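You operate a simulated robot arm through the tools that you are given. There is no shell and no other tool.

The job below is to be done with a simulated two-armed robot. You get a single attempt, and the scene is never put back.

Task
Switch the press off and stand the teal length back in its cup.
Fine: green switch off first, press valve closed, force dial to 0, then draw the slide out. Set down upright: teal length.

The check looks at the end state, three seconds after you hand in, the way a careful person would. Anything else that was tipped, shoved, dropped, spilled or broken makes it a failure.

Robot
Two 7-joint arms with fingered hands on one trunk that stands fixed in place. Base frame: the origin is at the foot of the trunk, x ahead of it, y to its left, z up; the work surface is at about z = 0.82. Units: m, degrees, N and s.
The left shoulder is at [0.03, 0.136, 1.205], the right one opposite. Each reaches about 1.253 m from its shoulder. Payload 5 kg a hand.
The tool frame of a hand sits at the grasp point between the pads (the TCP): z along the fingers, y along the line on which they close. The tips reach 0.042 m beyond it. The gripper opens to 0.208 m; its body begins 0.119 m behind the TCP. The gripper is a hand of 4 fingers: y runs from the thumb to the fingers, the wrist lies at [0, 0, -0.332] in the tool frame, and closing takes about 1.5 s.
Orientation is that of the tool frame in the base frame, as a unit quaternion [w, x, y, z]. With the fingers straight down and closing along the base's y, the tool's x points along the base's -x, its y along +y and its z along -z.

Tools
- The arms move only by the tool drive_tool. It takes "left_targets", "right_targets" or both (then of equal length, played together; a hand with none holds still); each is a list of rows, each a list of 7 numbers: the closure, from 0 (fully open) to 1 (shut), then the shift along the tool's x, y, z in m, then the turn, a rotation vector about the tool's x, y, z in degrees. In form: [[hand, x, y, z, wx, wy, wz], ...]. A call has 1 to 20 rows; each row is the pose to reach, as a shift and turn from the pose commanded when the call began, along the tool's axes at that moment. A row lasts 0.2 s, in which the tool goes at most 0.05 m and 8.6 degrees; a call with a longer step from one row to the next is refused whole, and so is a gripper value outside its range. A pose out of reach is approached as far as the arm can. The call stops where the force on the tool passes 40 N (or 10 N more than at its start, if that is more) or the arm is blocked; 0.2 s more then pass. The fingers move at their own pace (about 0.072 m/s each) and stop on an object; they squeeze with about 26 N. The grip force told is the motor's: it shows also when the fingers shut on nothing. Time passes only in rows, and 0.2 s behind the last, so rows that repeat a pose let the fingers close. The reply holds the time, the measured pose of the TCP, the force on the tool along the base axes, the opening and the grip force, in the units named above and with some noise, with the torque about the TCP (base axes, N m) and any sound that the robot's microphone picked up.
- Cameras (640 x 400 px; columns grow to the right, rows downward): "scene" is now at [0.0332, -0.0241, 1.9193]; the picture's right is [-0.38, -0.93, -0.00], its down [-0.79, 0.32, -0.52] and it looks along [0.48, -0.20, -0.86] (base axes); focal length 351 px, centre (320, 200). "left" rides on the left gripper at [-0.101, 0, -0.145] in its tool frame; the picture's right is [-0.01, -1.00, 0.00], its down [0.82, 0.00, -0.57] and it looks along [0.57, 0.00, 0.82] (tool axes); focal length 261 px, centre (320, 200). "right" rides on the right gripper at [0.101, 0, -0.145] in its tool frame; the picture's right is [0.00, 1.00, 0.00], its down [-0.82, 0.00, -0.57] and it looks along [-0.57, 0.00, 0.82] (tool axes); focal length 261 px, centre (320, 200). There is no depth. A picture from a camera that has moved, and an enlarged one, comes with that camera's place and axes in the base frame and with its lens.
- snapshot(camera): a new picture of that camera. It takes no simulated time.
- move_column(by): moves the trunk up (or, below 0, down) by that many m; the arms and the scene camera ride with it, the base frame stays. It gives what a move gives, with no picture.
- hand_shape(shape, hand): the hand has 4 fingers and takes this shape, open, in about a second: jaw (thumb against the fingers, like two jaws); tri (thumb and two fingers); tip (a fingertip pinch); poke (one finger out to press); point (the index stretched); flat (the hand flat); cup (the hand cupped); fist (a fist). The gripper value then closes the fingers along that shape, each until it touches; the sizes above hold for jaw. It gives what a move gives, with no picture.
- pan_tilt(pan, tilt): turns the head with the scene camera to pan (to the left, within 143 degrees either way) and tilt (down, from -29 to 69), counted from straight ahead of the robot. It gives what a move gives.
- enlarge(camera, box): a new picture of the part [left, top, right, bottom] of that camera's present view, enlarged. It takes no simulated time.
- job_done(): hands the job in; it is judged then, once.

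Nothing tells you positions but the pictures and the camera data. Unless the task says otherwise, let go and move clear before handing in.

The tools are called after "Call:" as a command line: name --argument value ..., lists and objects as JSON in quotes. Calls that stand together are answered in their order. drive_tool: Moves the arms, as the interface text tells. Its arguments: {"type":"object","properties":{"left_targets":{"type":"array","items":{"type":"array","items":{"type":"number"}}},"right_targets":{"type":"array","items":{"type":"array","items":{"type":"number"}}}},"required":[]} The other tools are called the same way: move_column (by) moves the trunk up or down; hand_shape (shape, hand) gives the hand a shape; pan_tilt (pan, tilt) turns the head that bears the scene camera; snapshot (camera) takes a picture; enlarge (camera, box) takes an enlarged picture of a part of a camera's view; job_done () hands the job in.

At the start:

```text
time: 0.0
left_eef_pos: [0.643, -0.1121, 1.2375]
left_tcp_rot: [0.0, 0.0, 1.0, -0.001]
left_wrist_force: [-0.7, 0.0, -1.0]
left_wrist_torque: [-0.04, 0.02, -0.02]
left_gripper_width: 0.2076
left_grip_force: 0.0
left_shape: jaw
right_eef_pos: [0.4595, -0.7118, 1.2359]
right_tcp_rot: [0.0, 0.0, 1.0, -0.001]
right_wrist_force: [-0.2, 0.3, 0.2]
right_wrist_torque: [0.01, -0.02, 0.02]
right_gripper_width: 0.2077
right_grip_force: 0.0
right_shape: jaw
trunk travel left (down, up): [-0.225, 0.265]
head pan, tilt (commanded): [-22.3, 58.8]
```

scene: 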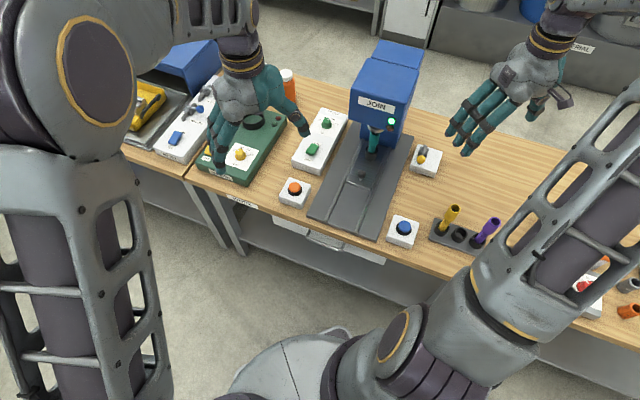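
right: 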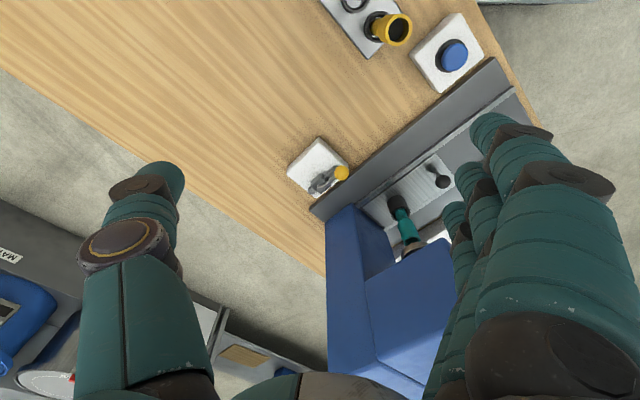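
left: 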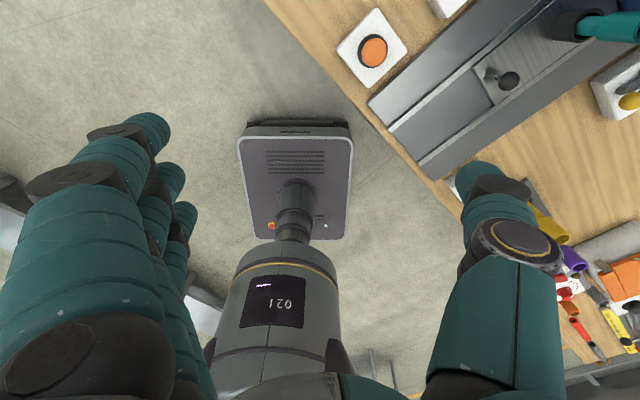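

I see a bench with a blue press, a slide on a grey base, several switch boxes, a dial, a valve lever, and a rack with coloured lengths. I will look more closely before I move anything.

Call:
enlarge --camera "scene" --box '[280, 30, 460, 250]'

Call:
enlarge --camera "scene" --box '[120, 60, 360, 210]'

Call:
enlarge --camera "scene" --box '[370, 130, 640, 330]'

Call:
enlarge --camera "right" --box '[260, 0, 560, 280]'

```text
1.82 times, centred on (370, 140) of scene
camera zoom: at [0.0332, -0.0241, 1.9193], right [-0.38, -0.93, 0.0], down [-0.79, 0.32, -0.52], along [0.48, -0.2, -0.86], focal length 639 px, centre (229, 309)
```

zoom: 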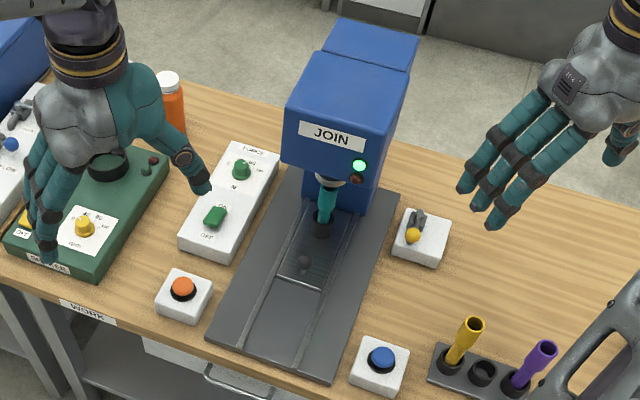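

```text
2.67 times, centred on (240, 135) of scene
camera zoom: at [0.0332, -0.0241, 1.9193], right [-0.38, -0.93, 0.0], down [-0.79, 0.32, -0.52], along [0.48, -0.2, -0.86], focal length 937 px, centre (533, 373)
```

zoom: 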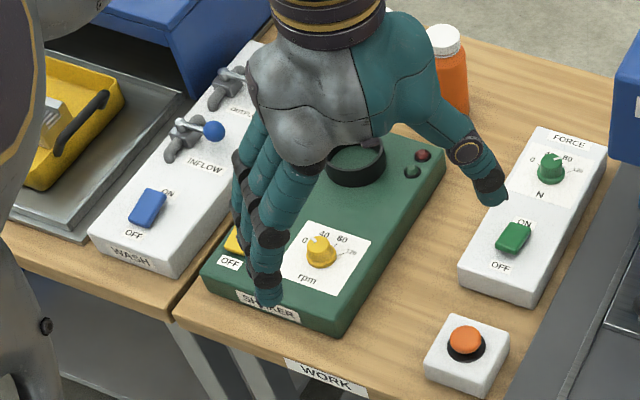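

```text
2.00 times, centred on (505, 230) of scene
camera zoom: at [0.0332, -0.0241, 1.9193], right [-0.38, -0.93, 0.0], down [-0.79, 0.32, -0.52], along [0.48, -0.2, -0.86], focal length 702 px, centre (-50, 140)
```

zoom: 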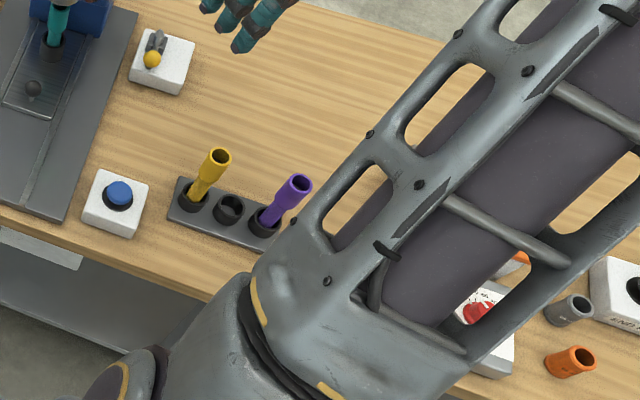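

```text
1.43 times, centred on (410, 140) of right
camera zoom: at [0.3581, -0.7116, 1.3805], right [0.0, 1.0, 0.0], down [0.82, 0.0, 0.57], along [0.57, 0.0, -0.82], focal length 372 px, centre (191, 286)
```

zoom: 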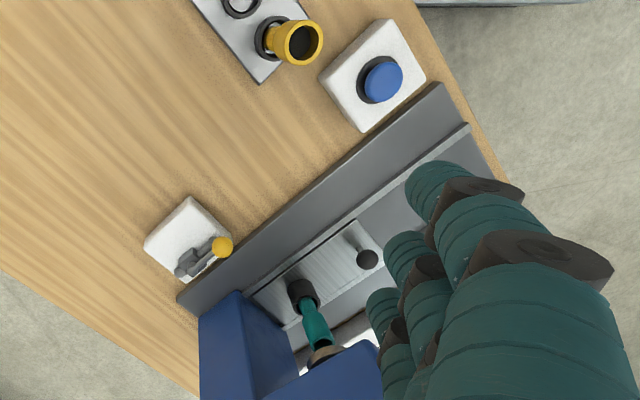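

The bench sits turned about 45° to my right. The green FORCE box with its dial and switch is left of the press, the yellow-ball valve is right of it, and the rack with an empty middle cup is further right. I'll turn the head to face it squarely.

Call:
pan_tilt --pan -45 --tilt 52

Call:
snapshot --camera "scene"

```text
time: 0.9
left_eef_pos: [0.6441, -0.111, 1.2364]
left_tcp_rot: [0.0, 0.0, 1.0, 0.0]
left_wrist_force: [0.3, -0.6, -0.6]
left_wrist_torque: [0.02, 0.0, -0.01]
left_gripper_width: 0.2078
left_grip_force: 0.0
left_shape: jaw
right_eef_pos: [0.4578, -0.7117, 1.2355]
right_tcp_rot: [-0.001, 0.0, 1.0, 0.0]
right_wrist_force: [0.9, -0.4, -0.1]
right_wrist_torque: [-0.02, 0.0, -0.01]
right_gripper_width: 0.2078
right_grip_force: 0.0
right_shape: jaw
trunk travel left (down, up): [-0.225, 0.265]
head pan, tilt (commanded): [-45.0, 52.0]
```

```text
taken
camera scene: at [0.0234, -0.0513, 1.9278], right [-0.71, -0.71, 0.0], down [-0.56, 0.56, -0.62], along [0.44, -0.43, -0.79], focal length 351 px, centre (320, 200)
```

scene: 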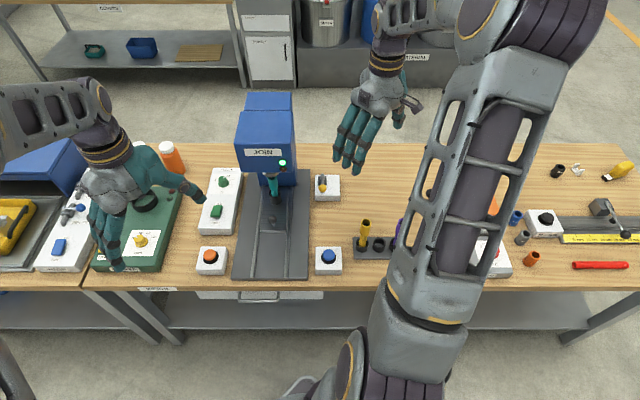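

The bench is square in view now. I'm zooming in on the press, the FORCE box, the valve and the rack.

Call:
enlarge --camera "scene" --box '[190, 85, 350, 185]'

Call:
enlarge --camera "scene" --box '[190, 165, 350, 285]'

Call:
enlarge --camera "scene" --box '[300, 160, 460, 280]'

Call:
enlarge --camera "scene" --box '[460, 150, 640, 290]'

```text
4.00 times, centred on (270, 135) of scene
camera zoom: at [0.0234, -0.0513, 1.9278], right [-0.71, -0.71, 0.0], down [-0.56, 0.56, -0.62], along [0.44, -0.43, -0.79], focal length 1405 px, centre (520, 460)
```

zoom: 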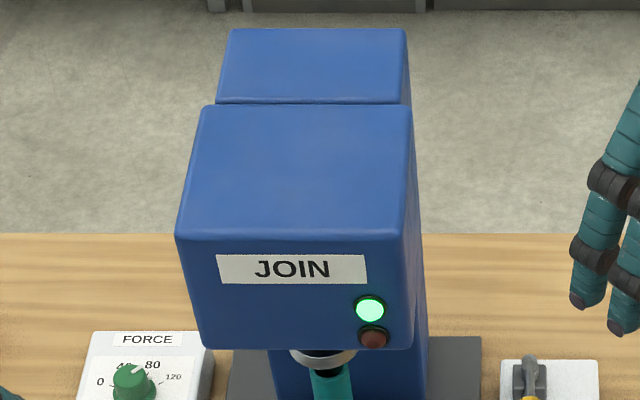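

```text
3.33 times, centred on (270, 225) of scene
camera zoom: at [0.0234, -0.0513, 1.9278], right [-0.71, -0.71, 0.0], down [-0.56, 0.56, -0.62], along [0.44, -0.43, -0.79], focal length 1171 px, centre (487, 117)
```

zoom: 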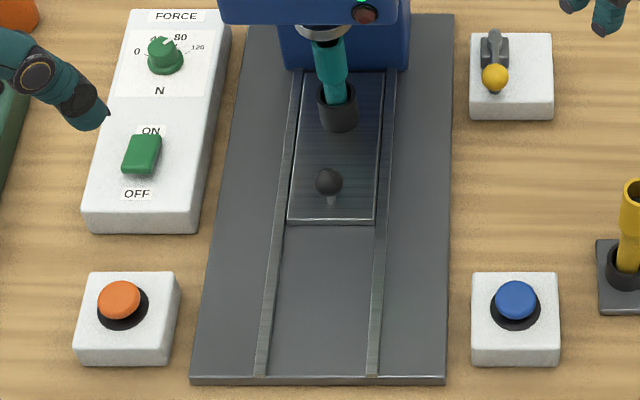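

```text
3.33 times, centred on (380, 220) of scene
camera zoom: at [0.0234, -0.0513, 1.9278], right [-0.71, -0.71, 0.0], down [-0.56, 0.56, -0.62], along [0.44, -0.43, -0.79], focal length 1171 px, centre (120, 133)
```

zoom: 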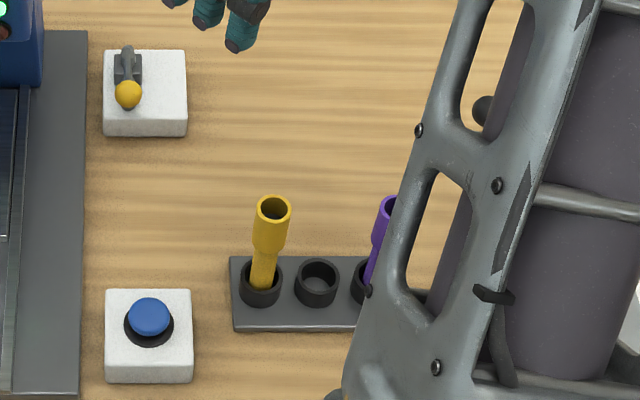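

```text
2.86 times, centred on (550, 220) of scene
camera zoom: at [0.0234, -0.0513, 1.9278], right [-0.71, -0.71, 0.0], down [-0.56, 0.56, -0.62], along [0.44, -0.43, -0.79], focal length 1004 px, centre (-337, 143)
```

zoom: 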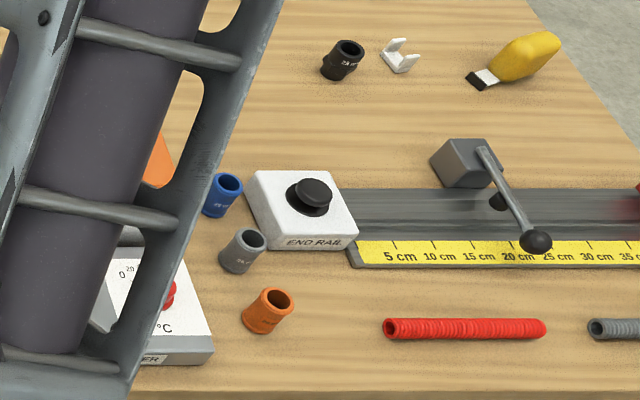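

The teal piece stands in the slide's socket under the ram, and the valve lever points towards me. I'll zoom the right wrist camera onto the valve, the slide knob and the rack cups to see how they work.

Call:
enlarge --camera "right" --box '[270, 120, 370, 220]'

Call:
enlarge --camera "right" --box '[330, 130, 480, 270]'

Call:
enlarge --camera "left" --box '[330, 0, 640, 210]'

Call:
enlarge --camera "scene" --box '[40, 170, 240, 280]'

```text
4.00 times, centred on (320, 170) of right
camera zoom: at [0.3581, -0.7115, 1.3805], right [0.0, 1.0, 0.0], down [0.82, 0.0, 0.57], along [0.57, 0.0, -0.82], focal length 1043 px, centre (320, 320)
```

zoom: 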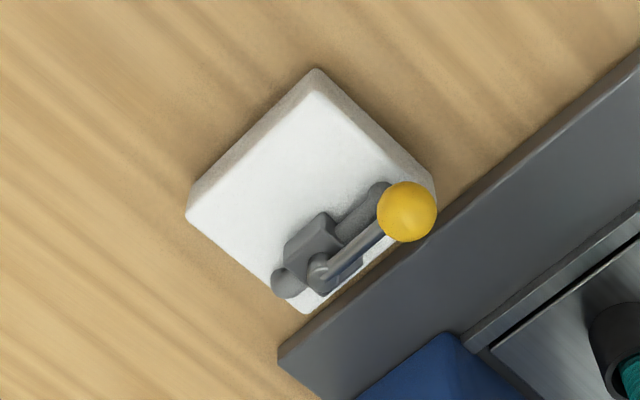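

```text
2.86 times, centred on (405, 200) of right
camera zoom: at [0.3581, -0.7115, 1.3805], right [0.0, 1.0, 0.0], down [0.82, 0.0, 0.57], along [0.57, 0.0, -0.82], focal length 745 px, centre (77, 200)
```

zoom: 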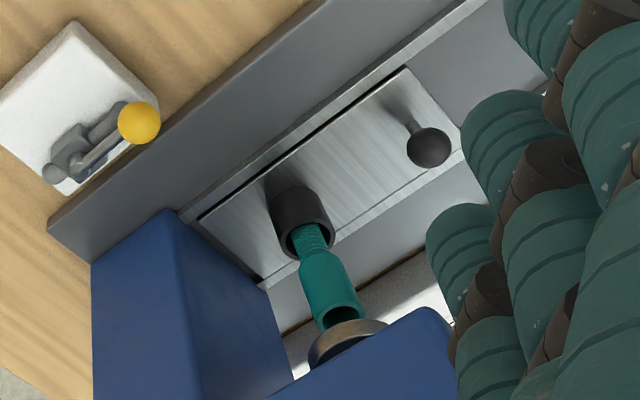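

```text
1.90 times, centred on (485, 105) of left
camera zoom: at [0.7436, -0.1104, 1.3813], right [0.01, -1.0, 0.0], down [-0.82, 0.0, 0.57], along [-0.57, 0.0, -0.82], focal length 496 px, centre (6, 381)
```

zoom: 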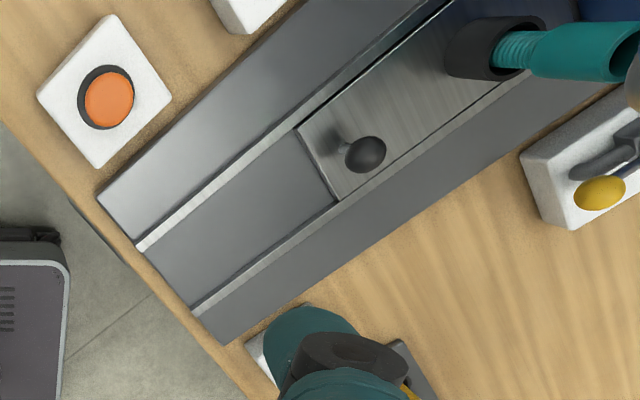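

```text
3.20 times, centred on (140, 225) of scene
camera zoom: at [0.0234, -0.0513, 1.9278], right [-0.71, -0.71, 0.0], down [-0.56, 0.56, -0.62], along [0.44, -0.43, -0.79], focal length 1124 px, centre (896, 120)
```

zoom: 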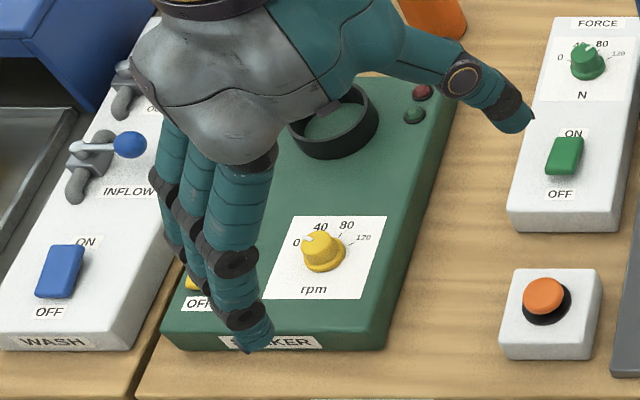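

The valve lever lies along its pipe, so it is open, and it has to swing 90° to the right across its box. Next I'll move the left hand out left, turned 45°, so its camera looks at the FORCE switch and dial.

Call:
drive_tool --left_targets '[[0, -0.0346, -0.003, 0, 0, 0, -4.5], [0, -0.0692, -0.006, 0, 0, 0, -9], [0, -0.1038, -0.009, 0, 0, 0, -13.5], [0, -0.1384, -0.012, 0, 0, 0, -18], [0, -0.173, -0.015, 0, 0, 0, -22.5], [0, -0.2076, -0.018, 0, 0, 0, -27], [0, -0.2422, -0.021, 0, 0, 0, -31.5], [0, -0.2768, -0.024, 0, 0, 0, -36], [0, -0.3114, -0.027, 0, 0, 0, -40.5], [0, -0.346, -0.0304, 0, 0, 0, -45], [0, -0.346, -0.0304, 0, 0, 0, -45]]'

Call:
snapshot --camera "left"

Call:
snapshot --camera "scene"

```text
time: 3.3
left_eef_pos: [0.8828, -0.1111, 1.216]
left_tcp_rot: [-0.001, -0.383, 0.924, 0.001]
left_wrist_force: [1.3, 1.7, -0.5]
left_wrist_torque: [-0.18, 0.1, 0.04]
left_gripper_width: 0.2081
left_grip_force: 0.1
left_shape: jaw
left hand out of reach, approached as far as the arm can: row 7, 8, 9, 10, 11
right_eef_pos: [0.4619, -0.7102, 1.237]
right_tcp_rot: [0.001, -0.001, 1.0, -0.001]
right_wrist_force: [1.0, 1.2, 0.4]
right_wrist_torque: [-0.08, 0.15, 0.04]
right_gripper_width: 0.208
right_grip_force: 0.1
right_shape: jaw
trunk travel left (down, up): [-0.225, 0.265]
head pan, tilt (commanded): [-45.0, 52.0]
```

```text
taken
camera left: at [0.9547, -0.0384, 1.3591], right [0.71, -0.7, 0.0], down [-0.58, -0.58, 0.57], along [-0.4, -0.41, -0.82], focal length 261 px, centre (320, 200)
```

left: 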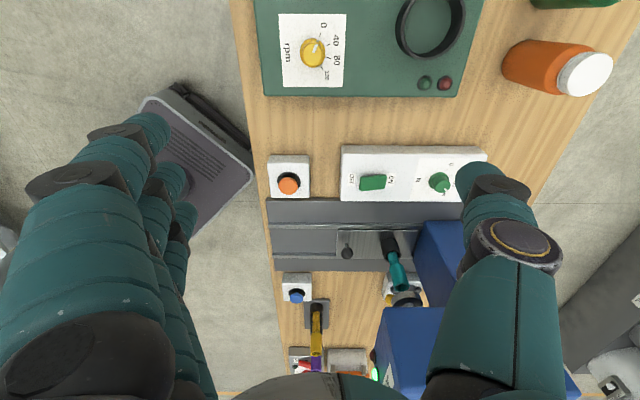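

```text
taken
camera scene: at [0.0251, -0.0496, 1.9278], right [-0.71, -0.71, 0.0], down [-0.56, 0.56, -0.62], along [0.43, -0.44, -0.79], focal length 351 px, centre (320, 200)
```

scene: 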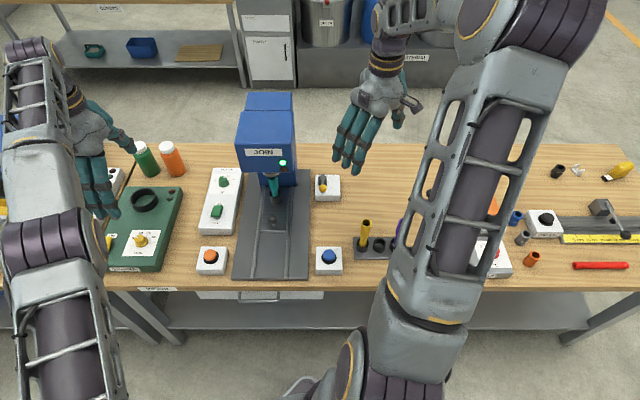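

The left hand stopped short of the pose I asked for, at about (0.88, -0.11), because a vertical hand reaches the wrist only about 0.95 m from the shoulder. Its camera does see the FORCE box from here, so I'm zooming in on the switch, dial, slide and rack.

Call:
enlarge --camera "left" --box '[330, 135, 500, 215]'

Call:
enlarge --camera "left" --box '[270, 220, 450, 390]'

Call:
enlarge --camera "scene" --box '[190, 155, 260, 245]'

Call:
enlarge --camera "scene" --box '[60, 130, 200, 280]'

```text
3.76 times, centred on (415, 175) of left
camera zoom: at [0.9547, -0.0384, 1.3591], right [0.71, -0.7, 0.0], down [-0.58, -0.58, 0.57], along [-0.4, -0.41, -0.82], focal length 981 px, centre (-38, 294)
```

zoom: 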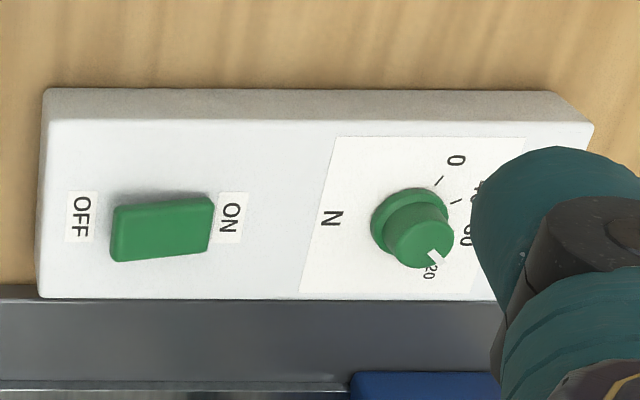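

```text
2.35 times, centred on (360, 305) of left
camera zoom: at [0.9547, -0.0384, 1.3591], right [0.71, -0.7, 0.0], down [-0.58, -0.58, 0.57], along [-0.4, -0.41, -0.82], focal length 613 px, centre (226, -47)
```

zoom: 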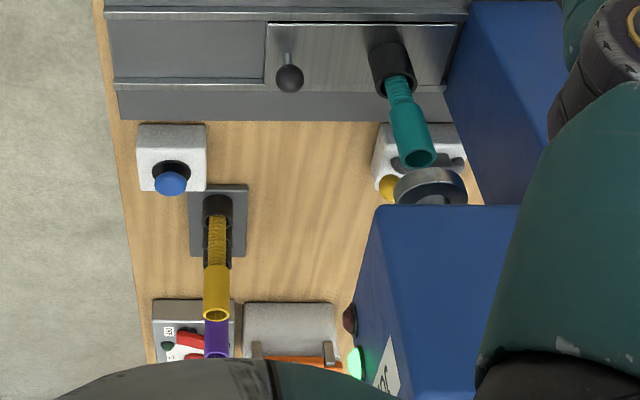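

```text
4.44 times, centred on (225, 200) of scene
camera zoom: at [0.0251, -0.0496, 1.9278], right [-0.71, -0.71, 0.0], down [-0.56, 0.56, -0.62], along [0.43, -0.44, -0.79], focal length 1561 px, centre (742, 200)
```

zoom: 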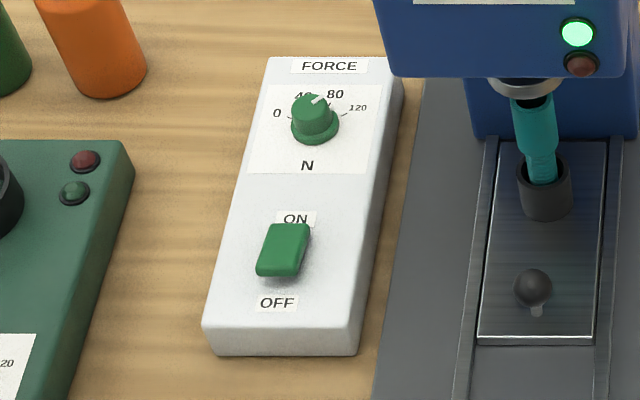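

```text
2.67 times, centred on (130, 205) of scene
camera zoom: at [0.0251, -0.0496, 1.9278], right [-0.71, -0.71, 0.0], down [-0.56, 0.56, -0.62], along [0.43, -0.44, -0.79], focal length 937 px, centre (827, 187)
```

zoom: 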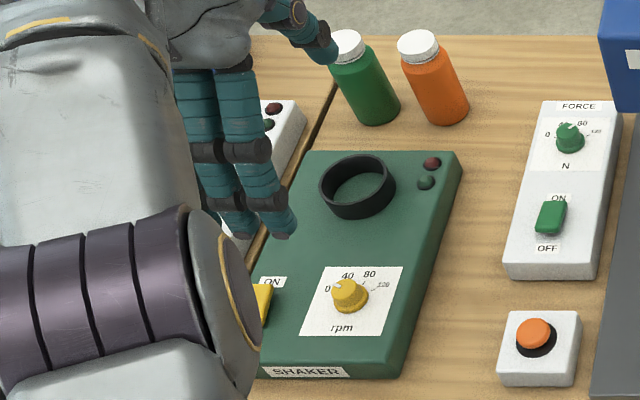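

The green rocker's OFF end (near side) is raised, so it is ON and needs pressing down there. The dial reads about 80–100 N and the ram isn't touching the teal piece. I'll set the right hand to poke and check how the finger sits.

Call:
hand_shape --shape "poke" --hand "right"

Call:
snapshot --camera "right"

Call:
enlarge --camera "scene" --box '[310, 0, 470, 190]'

Call:
hand_shape --shape "tip" --hand "left"

Call:
snapshot --camera "left"

Call:
enlarge --camera "scene" --box '[20, 70, 180, 230]'

```text
time: 4.2
left_eef_pos: [0.8831, -0.1125, 1.2168]
left_tcp_rot: [0.0, -0.383, 0.924, 0.0]
left_wrist_force: [0.6, -0.5, 0.0]
left_wrist_torque: [-0.01, 0.0, 0.0]
left_gripper_width: 0.2079
left_grip_force: 0.0
left_shape: jaw
right_eef_pos: [0.4604, -0.7107, 1.2351]
right_tcp_rot: [0.0, -0.001, 1.0, 0.0]
right_wrist_force: [-0.5, 0.5, 0.3]
right_wrist_torque: [0.0, 0.01, 0.0]
right_gripper_width: 0.0
right_grip_force: 0.0
right_shape: poke
trunk travel left (down, up): [-0.225, 0.265]
head pan, tilt (commanded): [-45.0, 52.0]
```

```text
taken
camera right: at [0.3583, -0.7115, 1.3805], right [0.0, 1.0, 0.0], down [0.82, 0.0, 0.57], along [0.57, 0.0, -0.82], focal length 261 px, centre (320, 200)
```

right: 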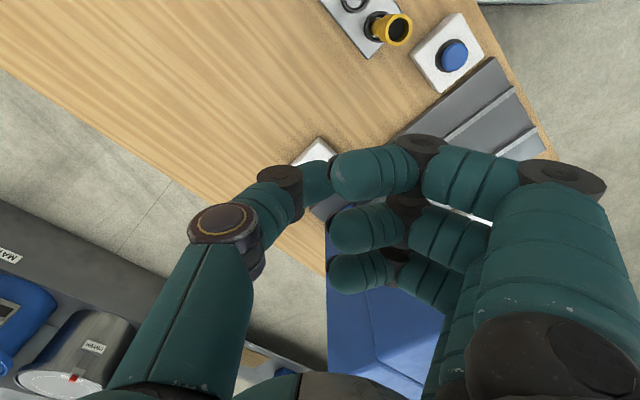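

```text
2.11 times, centred on (390, 95) of scene
camera zoom: at [0.0237, -0.0514, 1.9278], right [-0.71, -0.71, 0.0], down [-0.56, 0.56, -0.62], along [0.44, -0.44, -0.79], focal length 740 px, centre (173, 421)
```

zoom: 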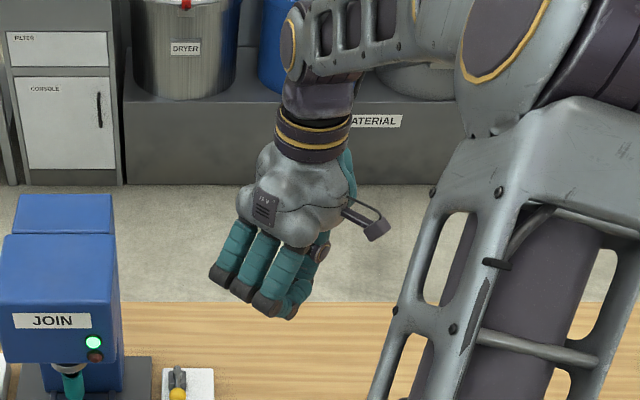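

```text
time: 5.1
left_eef_pos: [0.8825, -0.1121, 1.2167]
left_tcp_rot: [-0.001, -0.383, 0.924, 0.0]
left_wrist_force: [0.2, -0.4, -0.5]
left_wrist_torque: [0.02, 0.02, -0.02]
left_gripper_width: 0.208
left_grip_force: 0.0
left_shape: tip
right_eef_pos: [0.4598, -0.7121, 1.2369]
right_tcp_rot: [0.001, 0.0, 1.0, 0.001]
right_wrist_force: [-0.5, 0.0, -0.4]
right_wrist_torque: [0.0, 0.03, -0.03]
right_gripper_width: 0.0003
right_grip_force: 0.2
right_shape: poke
trunk travel left (down, up): [-0.225, 0.265]
head pan, tilt (commanded): [-45.0, 52.0]
```

```text
taken
camera left: at [0.9535, -0.0405, 1.3602], right [0.71, -0.7, 0.0], down [-0.58, -0.58, 0.57], along [-0.4, -0.41, -0.82], focal length 261 px, centre (320, 200)
```

left: 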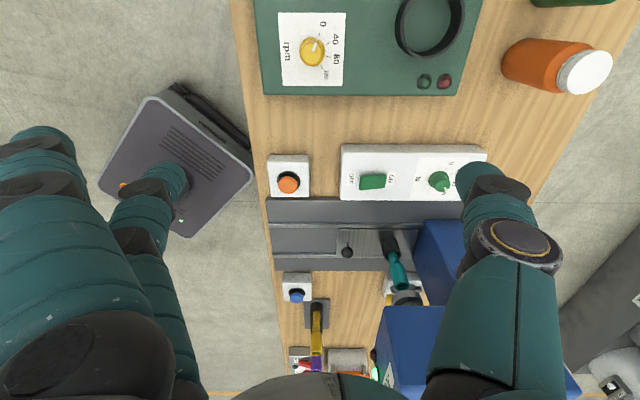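

```text
2.50 times, centred on (100, 150) of scene
camera zoom: at [0.0235, -0.0515, 1.9278], right [-0.71, -0.71, 0.0], down [-0.56, 0.56, -0.62], along [0.44, -0.44, -0.79], focal length 878 px, centre (870, 325)
```

zoom: 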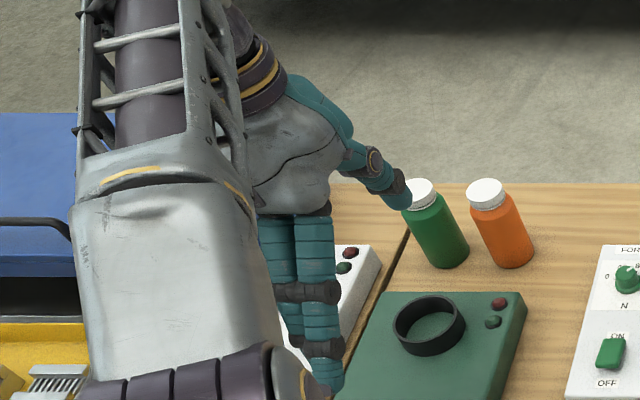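

In poke the fingers look mostly curled. I'll try point on the right hand to see whether a stretched index gives a cleaner contact.

Call:
hand_shape --shape "point" --hand "right"

Call:
snapshot --camera "right"

Call:
enlarge --camera "scene" --box '[310, 0, 470, 190]'

```text
time: 6.0
left_eef_pos: [0.8827, -0.1122, 1.217]
left_tcp_rot: [0.0, -0.383, 0.924, 0.0]
left_wrist_force: [-0.3, 0.1, -0.2]
left_wrist_torque: [-0.01, 0.0, -0.06]
left_gripper_width: 0.2079
left_grip_force: 0.0
left_shape: tip
right_eef_pos: [0.459, -0.7117, 1.2355]
right_tcp_rot: [0.0, 0.0, 1.0, 0.0]
right_wrist_force: [0.5, 0.2, -1.0]
right_wrist_torque: [0.01, 0.0, 0.0]
right_gripper_width: 0.2019
right_grip_force: 0.1
right_shape: point
trunk travel left (down, up): [-0.225, 0.265]
head pan, tilt (commanded): [-45.0, 52.0]
```

```text
taken
camera right: at [0.3581, -0.7116, 1.3804], right [0.0, 1.0, 0.0], down [0.82, 0.0, 0.57], along [0.57, 0.0, -0.82], focal length 261 px, centre (320, 200)
```

right: 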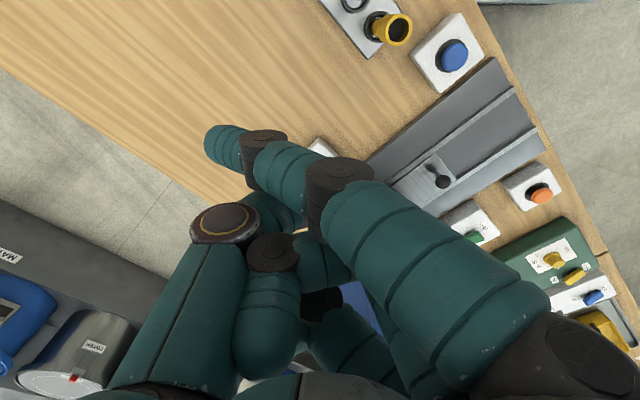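

```text
2.11 times, centred on (390, 95) of scene
camera zoom: at [0.0235, -0.0515, 1.9278], right [-0.71, -0.71, 0.0], down [-0.56, 0.56, -0.62], along [0.44, -0.44, -0.79], focal length 740 px, centre (173, 421)
```

zoom: 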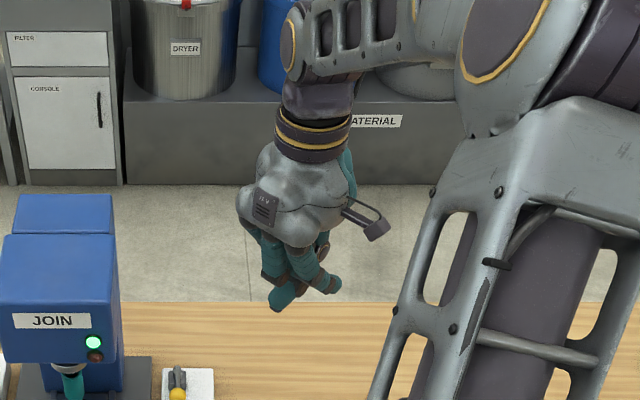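

The pointed index bends inward towards the thumb, so I need other options. With the left hand safely in free air, I'll close it in tip to see how a fingertip pinch looks.

Call:
drive_tool --left_targets '[[1, 0, 0, 0, 0, 0, 0], [1, 0, 0, 0, 0, 0, 0], [1, 0, 0, 0, 0, 0, 0], [1, 0, 0, 0, 0, 0, 0], [1, 0, 0, 0, 0, 0, 0], [1, 0, 0, 0, 0, 0, 0], [1, 0, 0, 0, 0, 0, 0], [1, 0, 0, 0, 0, 0, 0]]' --right_targets '[[1, 0, 0, 0, 0, 0, 0], [1, 0, 0, 0, 0, 0, 0], [1, 0, 0, 0, 0, 0, 0], [1, 0, 0, 0, 0, 0, 0], [1, 0, 0, 0, 0, 0, 0], [1, 0, 0, 0, 0, 0, 0], [1, 0, 0, 0, 0, 0, 0], [1, 0, 0, 0, 0, 0, 0]]'

Call:
snapshot --camera "left"

Call:
snapshot --camera "right"

Call:
enlarge --camera "scene" --box '[20, 70, 180, 230]'

Call:
enlarge --camera "scene" --box '[310, 0, 470, 190]'

```text
time: 7.8
left_eef_pos: [0.8829, -0.1126, 1.2154]
left_tcp_rot: [-0.001, -0.382, 0.924, 0.0]
left_wrist_force: [0.3, 0.2, 0.2]
left_wrist_torque: [-0.04, -0.06, 0.0]
left_gripper_width: 0.0001
left_grip_force: 21.4
left_shape: tip
right_eef_pos: [0.4596, -0.7115, 1.2364]
right_tcp_rot: [0.0, 0.0, 1.0, 0.001]
right_wrist_force: [0.2, 0.4, 0.6]
right_wrist_torque: [-0.03, 0.01, 0.0]
right_gripper_width: 0.2016
right_grip_force: 0.1
right_shape: point
trunk travel left (down, up): [-0.225, 0.265]
head pan, tilt (commanded): [-45.0, 52.0]
```

```text
taken
camera left: at [0.9535, -0.0404, 1.3603], right [0.71, -0.7, 0.0], down [-0.58, -0.58, 0.57], along [-0.4, -0.41, -0.82], focal length 261 px, centre (320, 200)
```

left: 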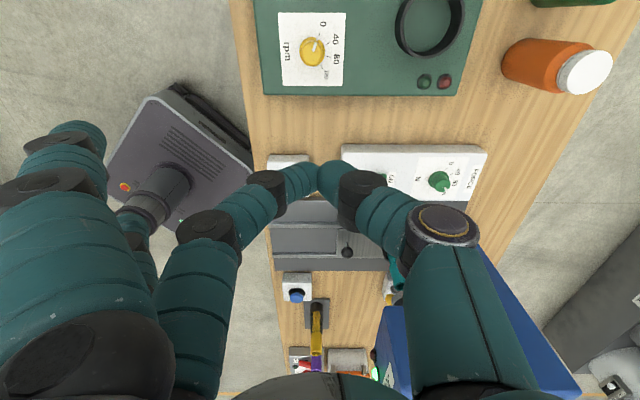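

```text
taken
camera right: at [0.3581, -0.7115, 1.3805], right [0.0, 1.0, 0.0], down [0.82, 0.0, 0.57], along [0.57, 0.0, -0.82], focal length 261 px, centre (320, 200)
```

right: 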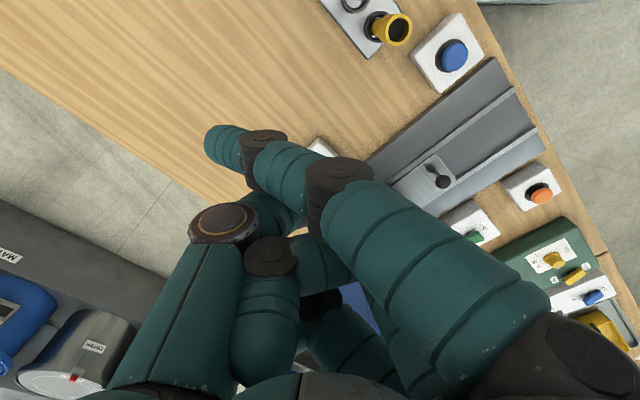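

```text
2.50 times, centred on (100, 150) of scene
camera zoom: at [0.0234, -0.0514, 1.9278], right [-0.71, -0.71, 0.0], down [-0.56, 0.56, -0.62], along [0.44, -0.44, -0.79], focal length 878 px, centre (870, 325)
```

zoom: 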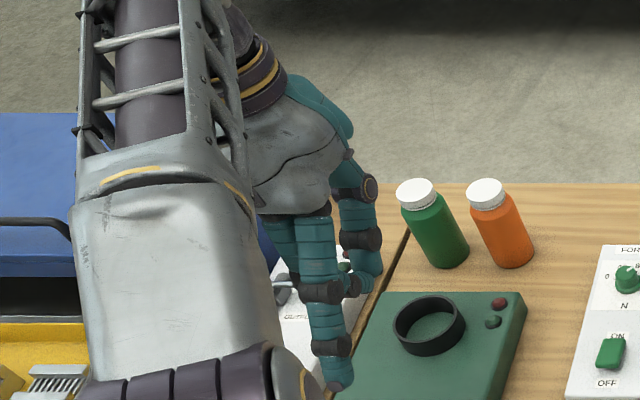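

```text
2.11 times, centred on (390, 95) of scene
camera zoom: at [0.0234, -0.0514, 1.9278], right [-0.71, -0.71, 0.0], down [-0.56, 0.56, -0.62], along [0.44, -0.44, -0.79], focal length 740 px, centre (173, 421)
```

zoom: 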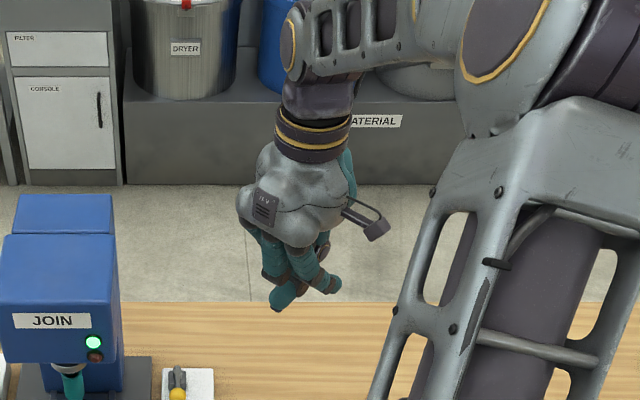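

In tip the pinch closes on the tool axis, but the spare fingers hang about 0.1 m below the TCP, which is bad close to the table. I'll check how closed jaw and closed tri look, still in free air.

Call:
hand_shape --shape "jaw" --hand "right"

Call:
hand_shape --shape "tri" --hand "left"

Call:
drive_tool --left_targets '[[1, 0, 0, 0, 0, 0, 0], [1, 0, 0, 0, 0, 0, 0], [1, 0, 0, 0, 0, 0, 0], [1, 0, 0, 0, 0, 0, 0], [1, 0, 0, 0, 0, 0, 0], [1, 0, 0, 0, 0, 0, 0], [1, 0, 0, 0, 0, 0, 0], [1, 0, 0, 0, 0, 0, 0]]' --right_targets '[[1, 0, 0, 0, 0, 0, 0], [1, 0, 0, 0, 0, 0, 0], [1, 0, 0, 0, 0, 0, 0], [1, 0, 0, 0, 0, 0, 0], [1, 0, 0, 0, 0, 0, 0], [1, 0, 0, 0, 0, 0, 0], [1, 0, 0, 0, 0, 0, 0], [1, 0, 0, 0, 0, 0, 0]]'

Call:
snapshot --camera "left"

Call:
snapshot --camera "right"

Call:
enlarge --camera "scene" --box '[20, 70, 180, 230]'

Call:
enlarge --camera "scene" --box '[310, 0, 470, 190]'

```text
time: 8.7
left_eef_pos: [0.8824, -0.1125, 1.2162]
left_tcp_rot: [-0.001, -0.383, 0.924, 0.001]
left_wrist_force: [0.8, 0.3, 0.6]
left_wrist_torque: [0.0, 0.0, 0.01]
left_gripper_width: 0.0001
left_grip_force: 26.3
left_shape: tip
right_eef_pos: [0.4588, -0.7116, 1.2358]
right_tcp_rot: [0.0, 0.001, 1.0, 0.0]
right_wrist_force: [-0.5, -0.2, -0.6]
right_wrist_torque: [-0.01, 0.01, -0.01]
right_gripper_width: 0.2081
right_grip_force: 0.1
right_shape: jaw
trunk travel left (down, up): [-0.225, 0.265]
head pan, tilt (commanded): [-45.0, 52.0]
```

```text
time: 9.6
left_eef_pos: [0.8822, -0.1123, 1.2164]
left_tcp_rot: [0.0, -0.382, 0.924, 0.0]
left_wrist_force: [-0.1, 0.1, -0.1]
left_wrist_torque: [0.04, -0.02, -0.01]
left_gripper_width: 0.208
left_grip_force: 0.2
left_shape: tri
right_eef_pos: [0.4601, -0.7111, 1.2358]
right_tcp_rot: [0.0, 0.0, 1.0, -0.001]
right_wrist_force: [-1.1, -0.1, 0.2]
right_wrist_torque: [0.0, 0.02, 0.01]
right_gripper_width: 0.2078
right_grip_force: 0.1
right_shape: jaw
trunk travel left (down, up): [-0.225, 0.265]
head pan, tilt (commanded): [-45.0, 52.0]
```

```text
time: 11.4
left_eef_pos: [0.8825, -0.1136, 1.2161]
left_tcp_rot: [-0.001, -0.383, 0.924, 0.0]
left_wrist_force: [-0.1, -0.1, 0.7]
left_wrist_torque: [-0.01, -0.01, -0.01]
left_gripper_width: 0.0002
left_grip_force: 21.5
left_shape: tri
right_eef_pos: [0.4588, -0.7121, 1.235]
right_tcp_rot: [-0.001, 0.001, 1.0, 0.0]
right_wrist_force: [0.0, -0.7, -0.3]
right_wrist_torque: [-0.01, 0.0, 0.03]
right_gripper_width: 0.0004
right_grip_force: 21.9
right_shape: jaw
trunk travel left (down, up): [-0.225, 0.265]
head pan, tilt (commanded): [-45.0, 52.0]
```

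```text
taken
camera left: at [0.9535, -0.0404, 1.3603], right [0.71, -0.7, 0.0], down [-0.58, -0.58, 0.57], along [-0.4, -0.41, -0.82], focal length 261 px, centre (320, 200)
```

left: 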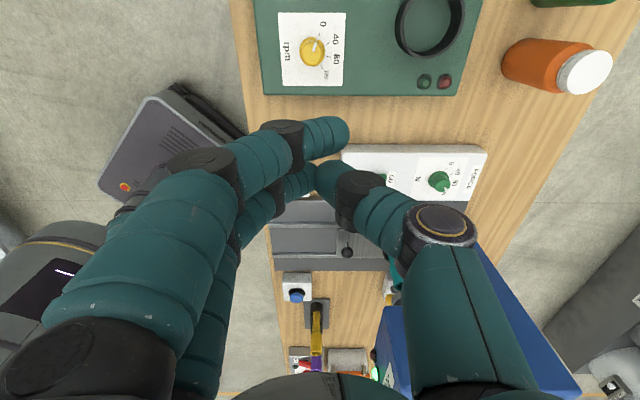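

```text
taken
camera right: at [0.3581, -0.7116, 1.3805], right [0.0, 1.0, 0.0], down [0.82, 0.0, 0.57], along [0.57, 0.0, -0.82], focal length 261 px, centre (320, 200)
```

right: 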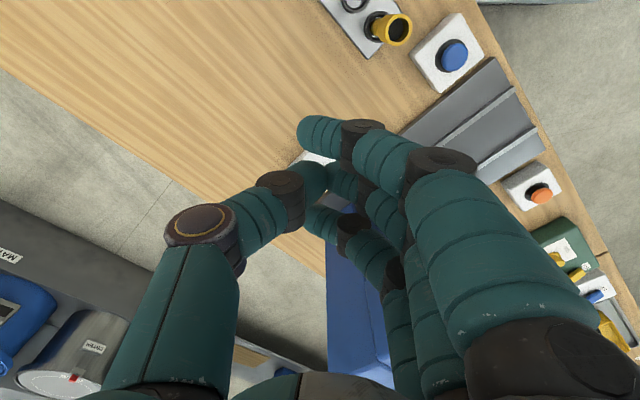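

```text
2.50 times, centred on (100, 150) of scene
camera zoom: at [0.0234, -0.0514, 1.9278], right [-0.71, -0.71, 0.0], down [-0.56, 0.56, -0.62], along [0.44, -0.44, -0.79], focal length 878 px, centre (870, 325)
```

zoom: 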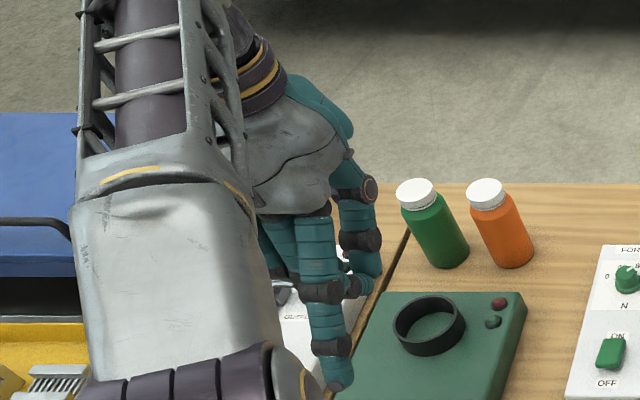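

```text
2.11 times, centred on (390, 95) of scene
camera zoom: at [0.0234, -0.0514, 1.9278], right [-0.71, -0.71, 0.0], down [-0.56, 0.56, -0.62], along [0.44, -0.44, -0.79], focal length 740 px, centre (173, 421)
```

zoom: 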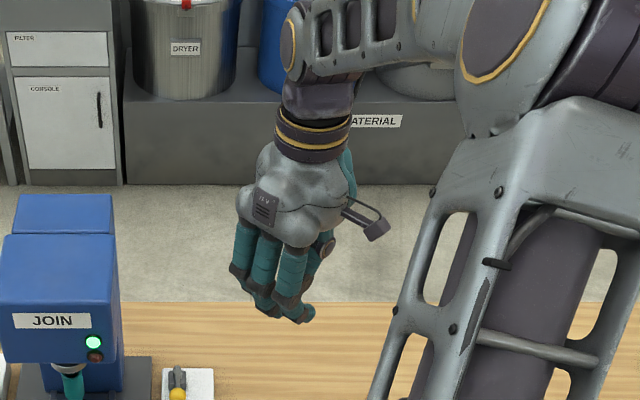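

I understand the shapes now. I'll park the left hand further left with a fist, turned so its camera watches the FORCE box, and ready the right hand in point.

Call:
hand_shape --shape "fist" --hand "left"

Call:
drive_tool --left_targets '[[0, -0.0193, 0.0193, -0.004, 0, 0, -5.6], [0, -0.0386, 0.0386, -0.008, 0, 0, -11.2], [0, -0.0579, 0.0579, -0.012, 0, 0, -16.8], [0, -0.0772, 0.0772, -0.016, 0, 0, -22.4], [0, -0.0965, 0.0965, -0.02, 0, 0, -28], [0, -0.1158, 0.1158, -0.024, 0, 0, -33.6], [0, -0.1351, 0.1351, -0.028, 0, 0, -39.2], [0, -0.1545, 0.1545, -0.03, 0, 0, -45]]'

Call:
hand_shape --shape "point" --hand "right"

Call:
snapshot --camera "left"

Call:
snapshot --camera "scene"

```text
time: 12.3
left_eef_pos: [0.8819, -0.1113, 1.2155]
left_tcp_rot: [0.0, -0.382, 0.924, 0.0]
left_wrist_force: [1.0, -0.1, 0.4]
left_wrist_torque: [0.02, 0.0, -0.02]
left_gripper_width: 0.0
left_grip_force: 0.1
left_shape: fist
right_eef_pos: [0.4587, -0.7126, 1.2354]
right_tcp_rot: [0.001, 0.0, 1.0, 0.0]
right_wrist_force: [-0.7, 0.2, 0.1]
right_wrist_torque: [-0.02, 0.01, -0.04]
right_gripper_width: 0.0001
right_grip_force: 26.4
right_shape: jaw
trunk travel left (down, up): [-0.225, 0.265]
head pan, tilt (commanded): [-45.0, 52.0]
```

```text
time: 14.1
left_eef_pos: [0.8812, 0.1103, 1.2517]
left_tcp_rot: [0.0, 0.708, -0.706, 0.002]
left_wrist_force: [-0.8, 0.6, 0.5]
left_wrist_torque: [0.01, 0.04, -0.02]
left_gripper_width: 0.0
left_grip_force: 0.1
left_shape: fist
right_eef_pos: [0.4582, -0.7098, 1.2364]
right_tcp_rot: [0.0, 0.0, 1.0, 0.0]
right_wrist_force: [0.3, 0.4, 1.1]
right_wrist_torque: [0.0, 0.01, 0.01]
right_gripper_width: 0.0005
right_grip_force: 25.8
right_shape: jaw
trunk travel left (down, up): [-0.225, 0.265]
head pan, tilt (commanded): [-45.0, 52.0]
```

```text
time: 15.0
left_eef_pos: [0.8827, 0.109, 1.2515]
left_tcp_rot: [0.001, 0.707, -0.707, 0.0]
left_wrist_force: [0.6, 0.3, 0.3]
left_wrist_torque: [0.0, 0.0, 0.02]
left_gripper_width: 0.0
left_grip_force: 0.1
left_shape: fist
right_eef_pos: [0.4593, -0.7116, 1.2366]
right_tcp_rot: [0.0, 0.0, 1.0, 0.0]
right_wrist_force: [-0.2, -0.4, 0.7]
right_wrist_torque: [-0.02, -0.02, -0.02]
right_gripper_width: 0.2019
right_grip_force: 0.1
right_shape: point
trunk travel left (down, up): [-0.225, 0.265]
head pan, tilt (commanded): [-45.0, 52.0]
```

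```text
taken
camera left: at [0.8822, 0.2104, 1.3952], right [1.0, 0.0, 0.0], down [0.0, -0.82, 0.57], along [0.0, -0.57, -0.82], focal length 261 px, centre (320, 200)
```

left: 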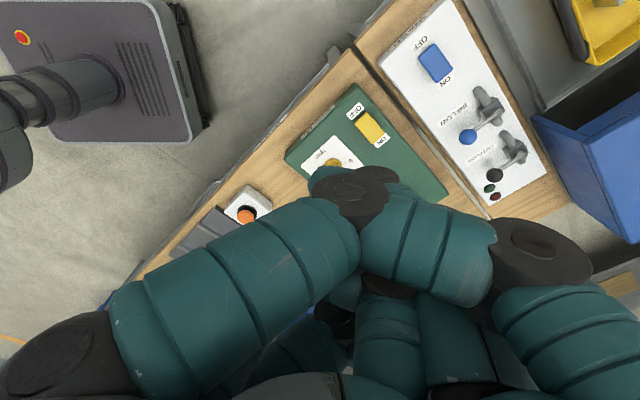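

```text
taken
camera scene: at [0.0234, -0.0511, 1.9278], right [-0.71, -0.71, 0.0], down [-0.56, 0.56, -0.62], along [0.44, -0.44, -0.79], focal length 351 px, centre (320, 200)
```

scene: 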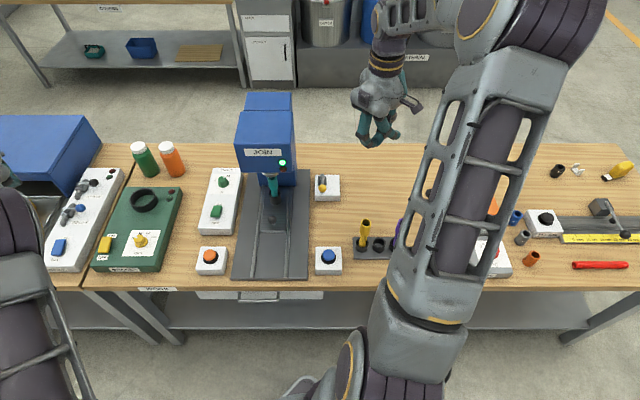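

The fist blocks the left camera, so I'll open that hand again. Meanwhile the right hand, in point, takes a path in front of the press over to the FORCE box side, staying high.

Call:
hand_shape --shape "jaw" --hand "left"

Call:
drive_tool --right_targets '[[0, 0.0176, 0.0361, 0, 0, 0, 2.5], [0, 0.0352, 0.0722, 0, 0, 0, 5], [0, 0.0528, 0.1083, 0, 0, 0, 7.5], [0, 0.0704, 0.1444, 0, 0, 0, 10], [0, 0.0881, 0.1805, 0, 0, 0, 12.5], [0, 0.1057, 0.2166, 0, 0, 0, 15], [0, 0.0745, 0.2478, 0.0067, 0, 0, 17.5], [0, 0.0432, 0.2791, 0.0133, 0, 0, 20], [0, 0.012, 0.3103, 0.02, 0, 0, 22.5], [0, -0.0192, 0.3415, 0.0267, 0, 0, 25], [0, -0.0504, 0.3728, 0.0333, 0, 0, 27.5], [0, -0.0817, 0.404, 0.04, 0, 0, 30], [0, -0.1129, 0.4352, 0.0467, 0, 0, 32.5], [0, -0.1441, 0.4665, 0.0533, 0, 0, 35], [0, -0.1753, 0.4977, 0.06, 0, 0, 37.5], [0, -0.2065, 0.5289, 0.0667, 0, 0, 40], [0, -0.2378, 0.5602, 0.0733, 0, 0, 42.5], [0, -0.269, 0.5914, 0.08, 0, 0, 45], [0, -0.269, 0.5914, 0.08, 0, 0, 45]]'

Call:
snapshot --camera "left"

Call:
snapshot --camera "scene"

Call:
snapshot --camera "right"

```text
time: 15.9
left_eef_pos: [0.8839, 0.109, 1.2519]
left_tcp_rot: [0.0, 0.707, -0.707, 0.0]
left_wrist_force: [-0.1, -0.3, 0.4]
left_wrist_torque: [-0.01, 0.01, -0.02]
left_gripper_width: 0.2081
left_grip_force: 0.2
left_shape: jaw
right_eef_pos: [0.4593, -0.7117, 1.2362]
right_tcp_rot: [0.0, 0.0, 1.0, 0.0]
right_wrist_force: [0.0, 0.1, 0.8]
right_wrist_torque: [-0.03, 0.03, 0.0]
right_gripper_width: 0.2017
right_grip_force: 0.1
right_shape: point
trunk travel left (down, up): [-0.225, 0.265]
head pan, tilt (commanded): [-45.0, 52.0]
```

```text
time: 19.9
left_eef_pos: [0.881, 0.109, 1.253]
left_tcp_rot: [0.0, 0.707, -0.707, 0.0]
left_wrist_force: [-1.5, -1.1, 0.2]
left_wrist_torque: [0.05, -0.1, 0.0]
left_gripper_width: 0.2079
left_grip_force: 0.0
left_shape: jaw
right_eef_pos: [0.7285, -0.1191, 1.1565]
right_tcp_rot: [0.001, 0.383, 0.924, 0.0]
right_wrist_force: [0.2, -0.6, 0.7]
right_wrist_torque: [0.08, -0.06, 0.0]
right_gripper_width: 0.2015
right_grip_force: 0.1
right_shape: point
trunk travel left (down, up): [-0.225, 0.265]
head pan, tilt (commanded): [-45.0, 52.0]
```

```text
taken
camera left: at [0.881, 0.2093, 1.3964], right [1.0, 0.0, 0.0], down [0.0, -0.82, 0.57], along [0.0, -0.57, -0.82], focal length 261 px, centre (320, 200)
```

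left: 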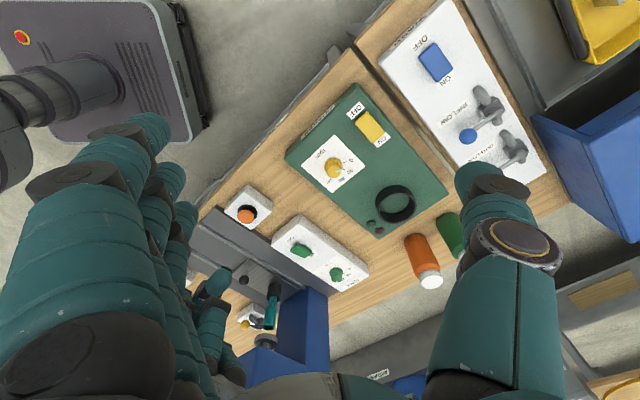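

```text
taken
camera scene: at [0.0217, -0.0524, 1.9278], right [-0.71, -0.71, 0.0], down [-0.56, 0.56, -0.62], along [0.44, -0.43, -0.79], focal length 351 px, centre (320, 200)
```

scene: 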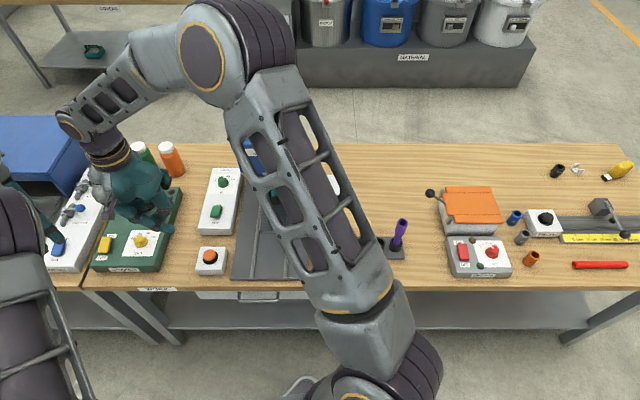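

```text
taken
camera right: at [0.6562, -0.0486, 1.3012], right [0.71, 0.7, 0.0], down [0.58, -0.58, 0.57], along [0.4, -0.41, -0.82], focal length 261 px, centre (320, 200)
```

right: 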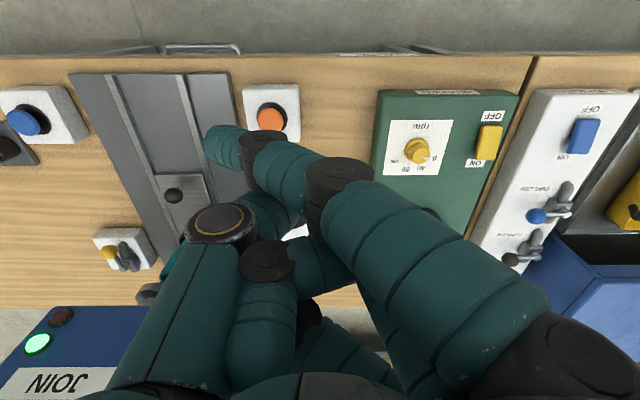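

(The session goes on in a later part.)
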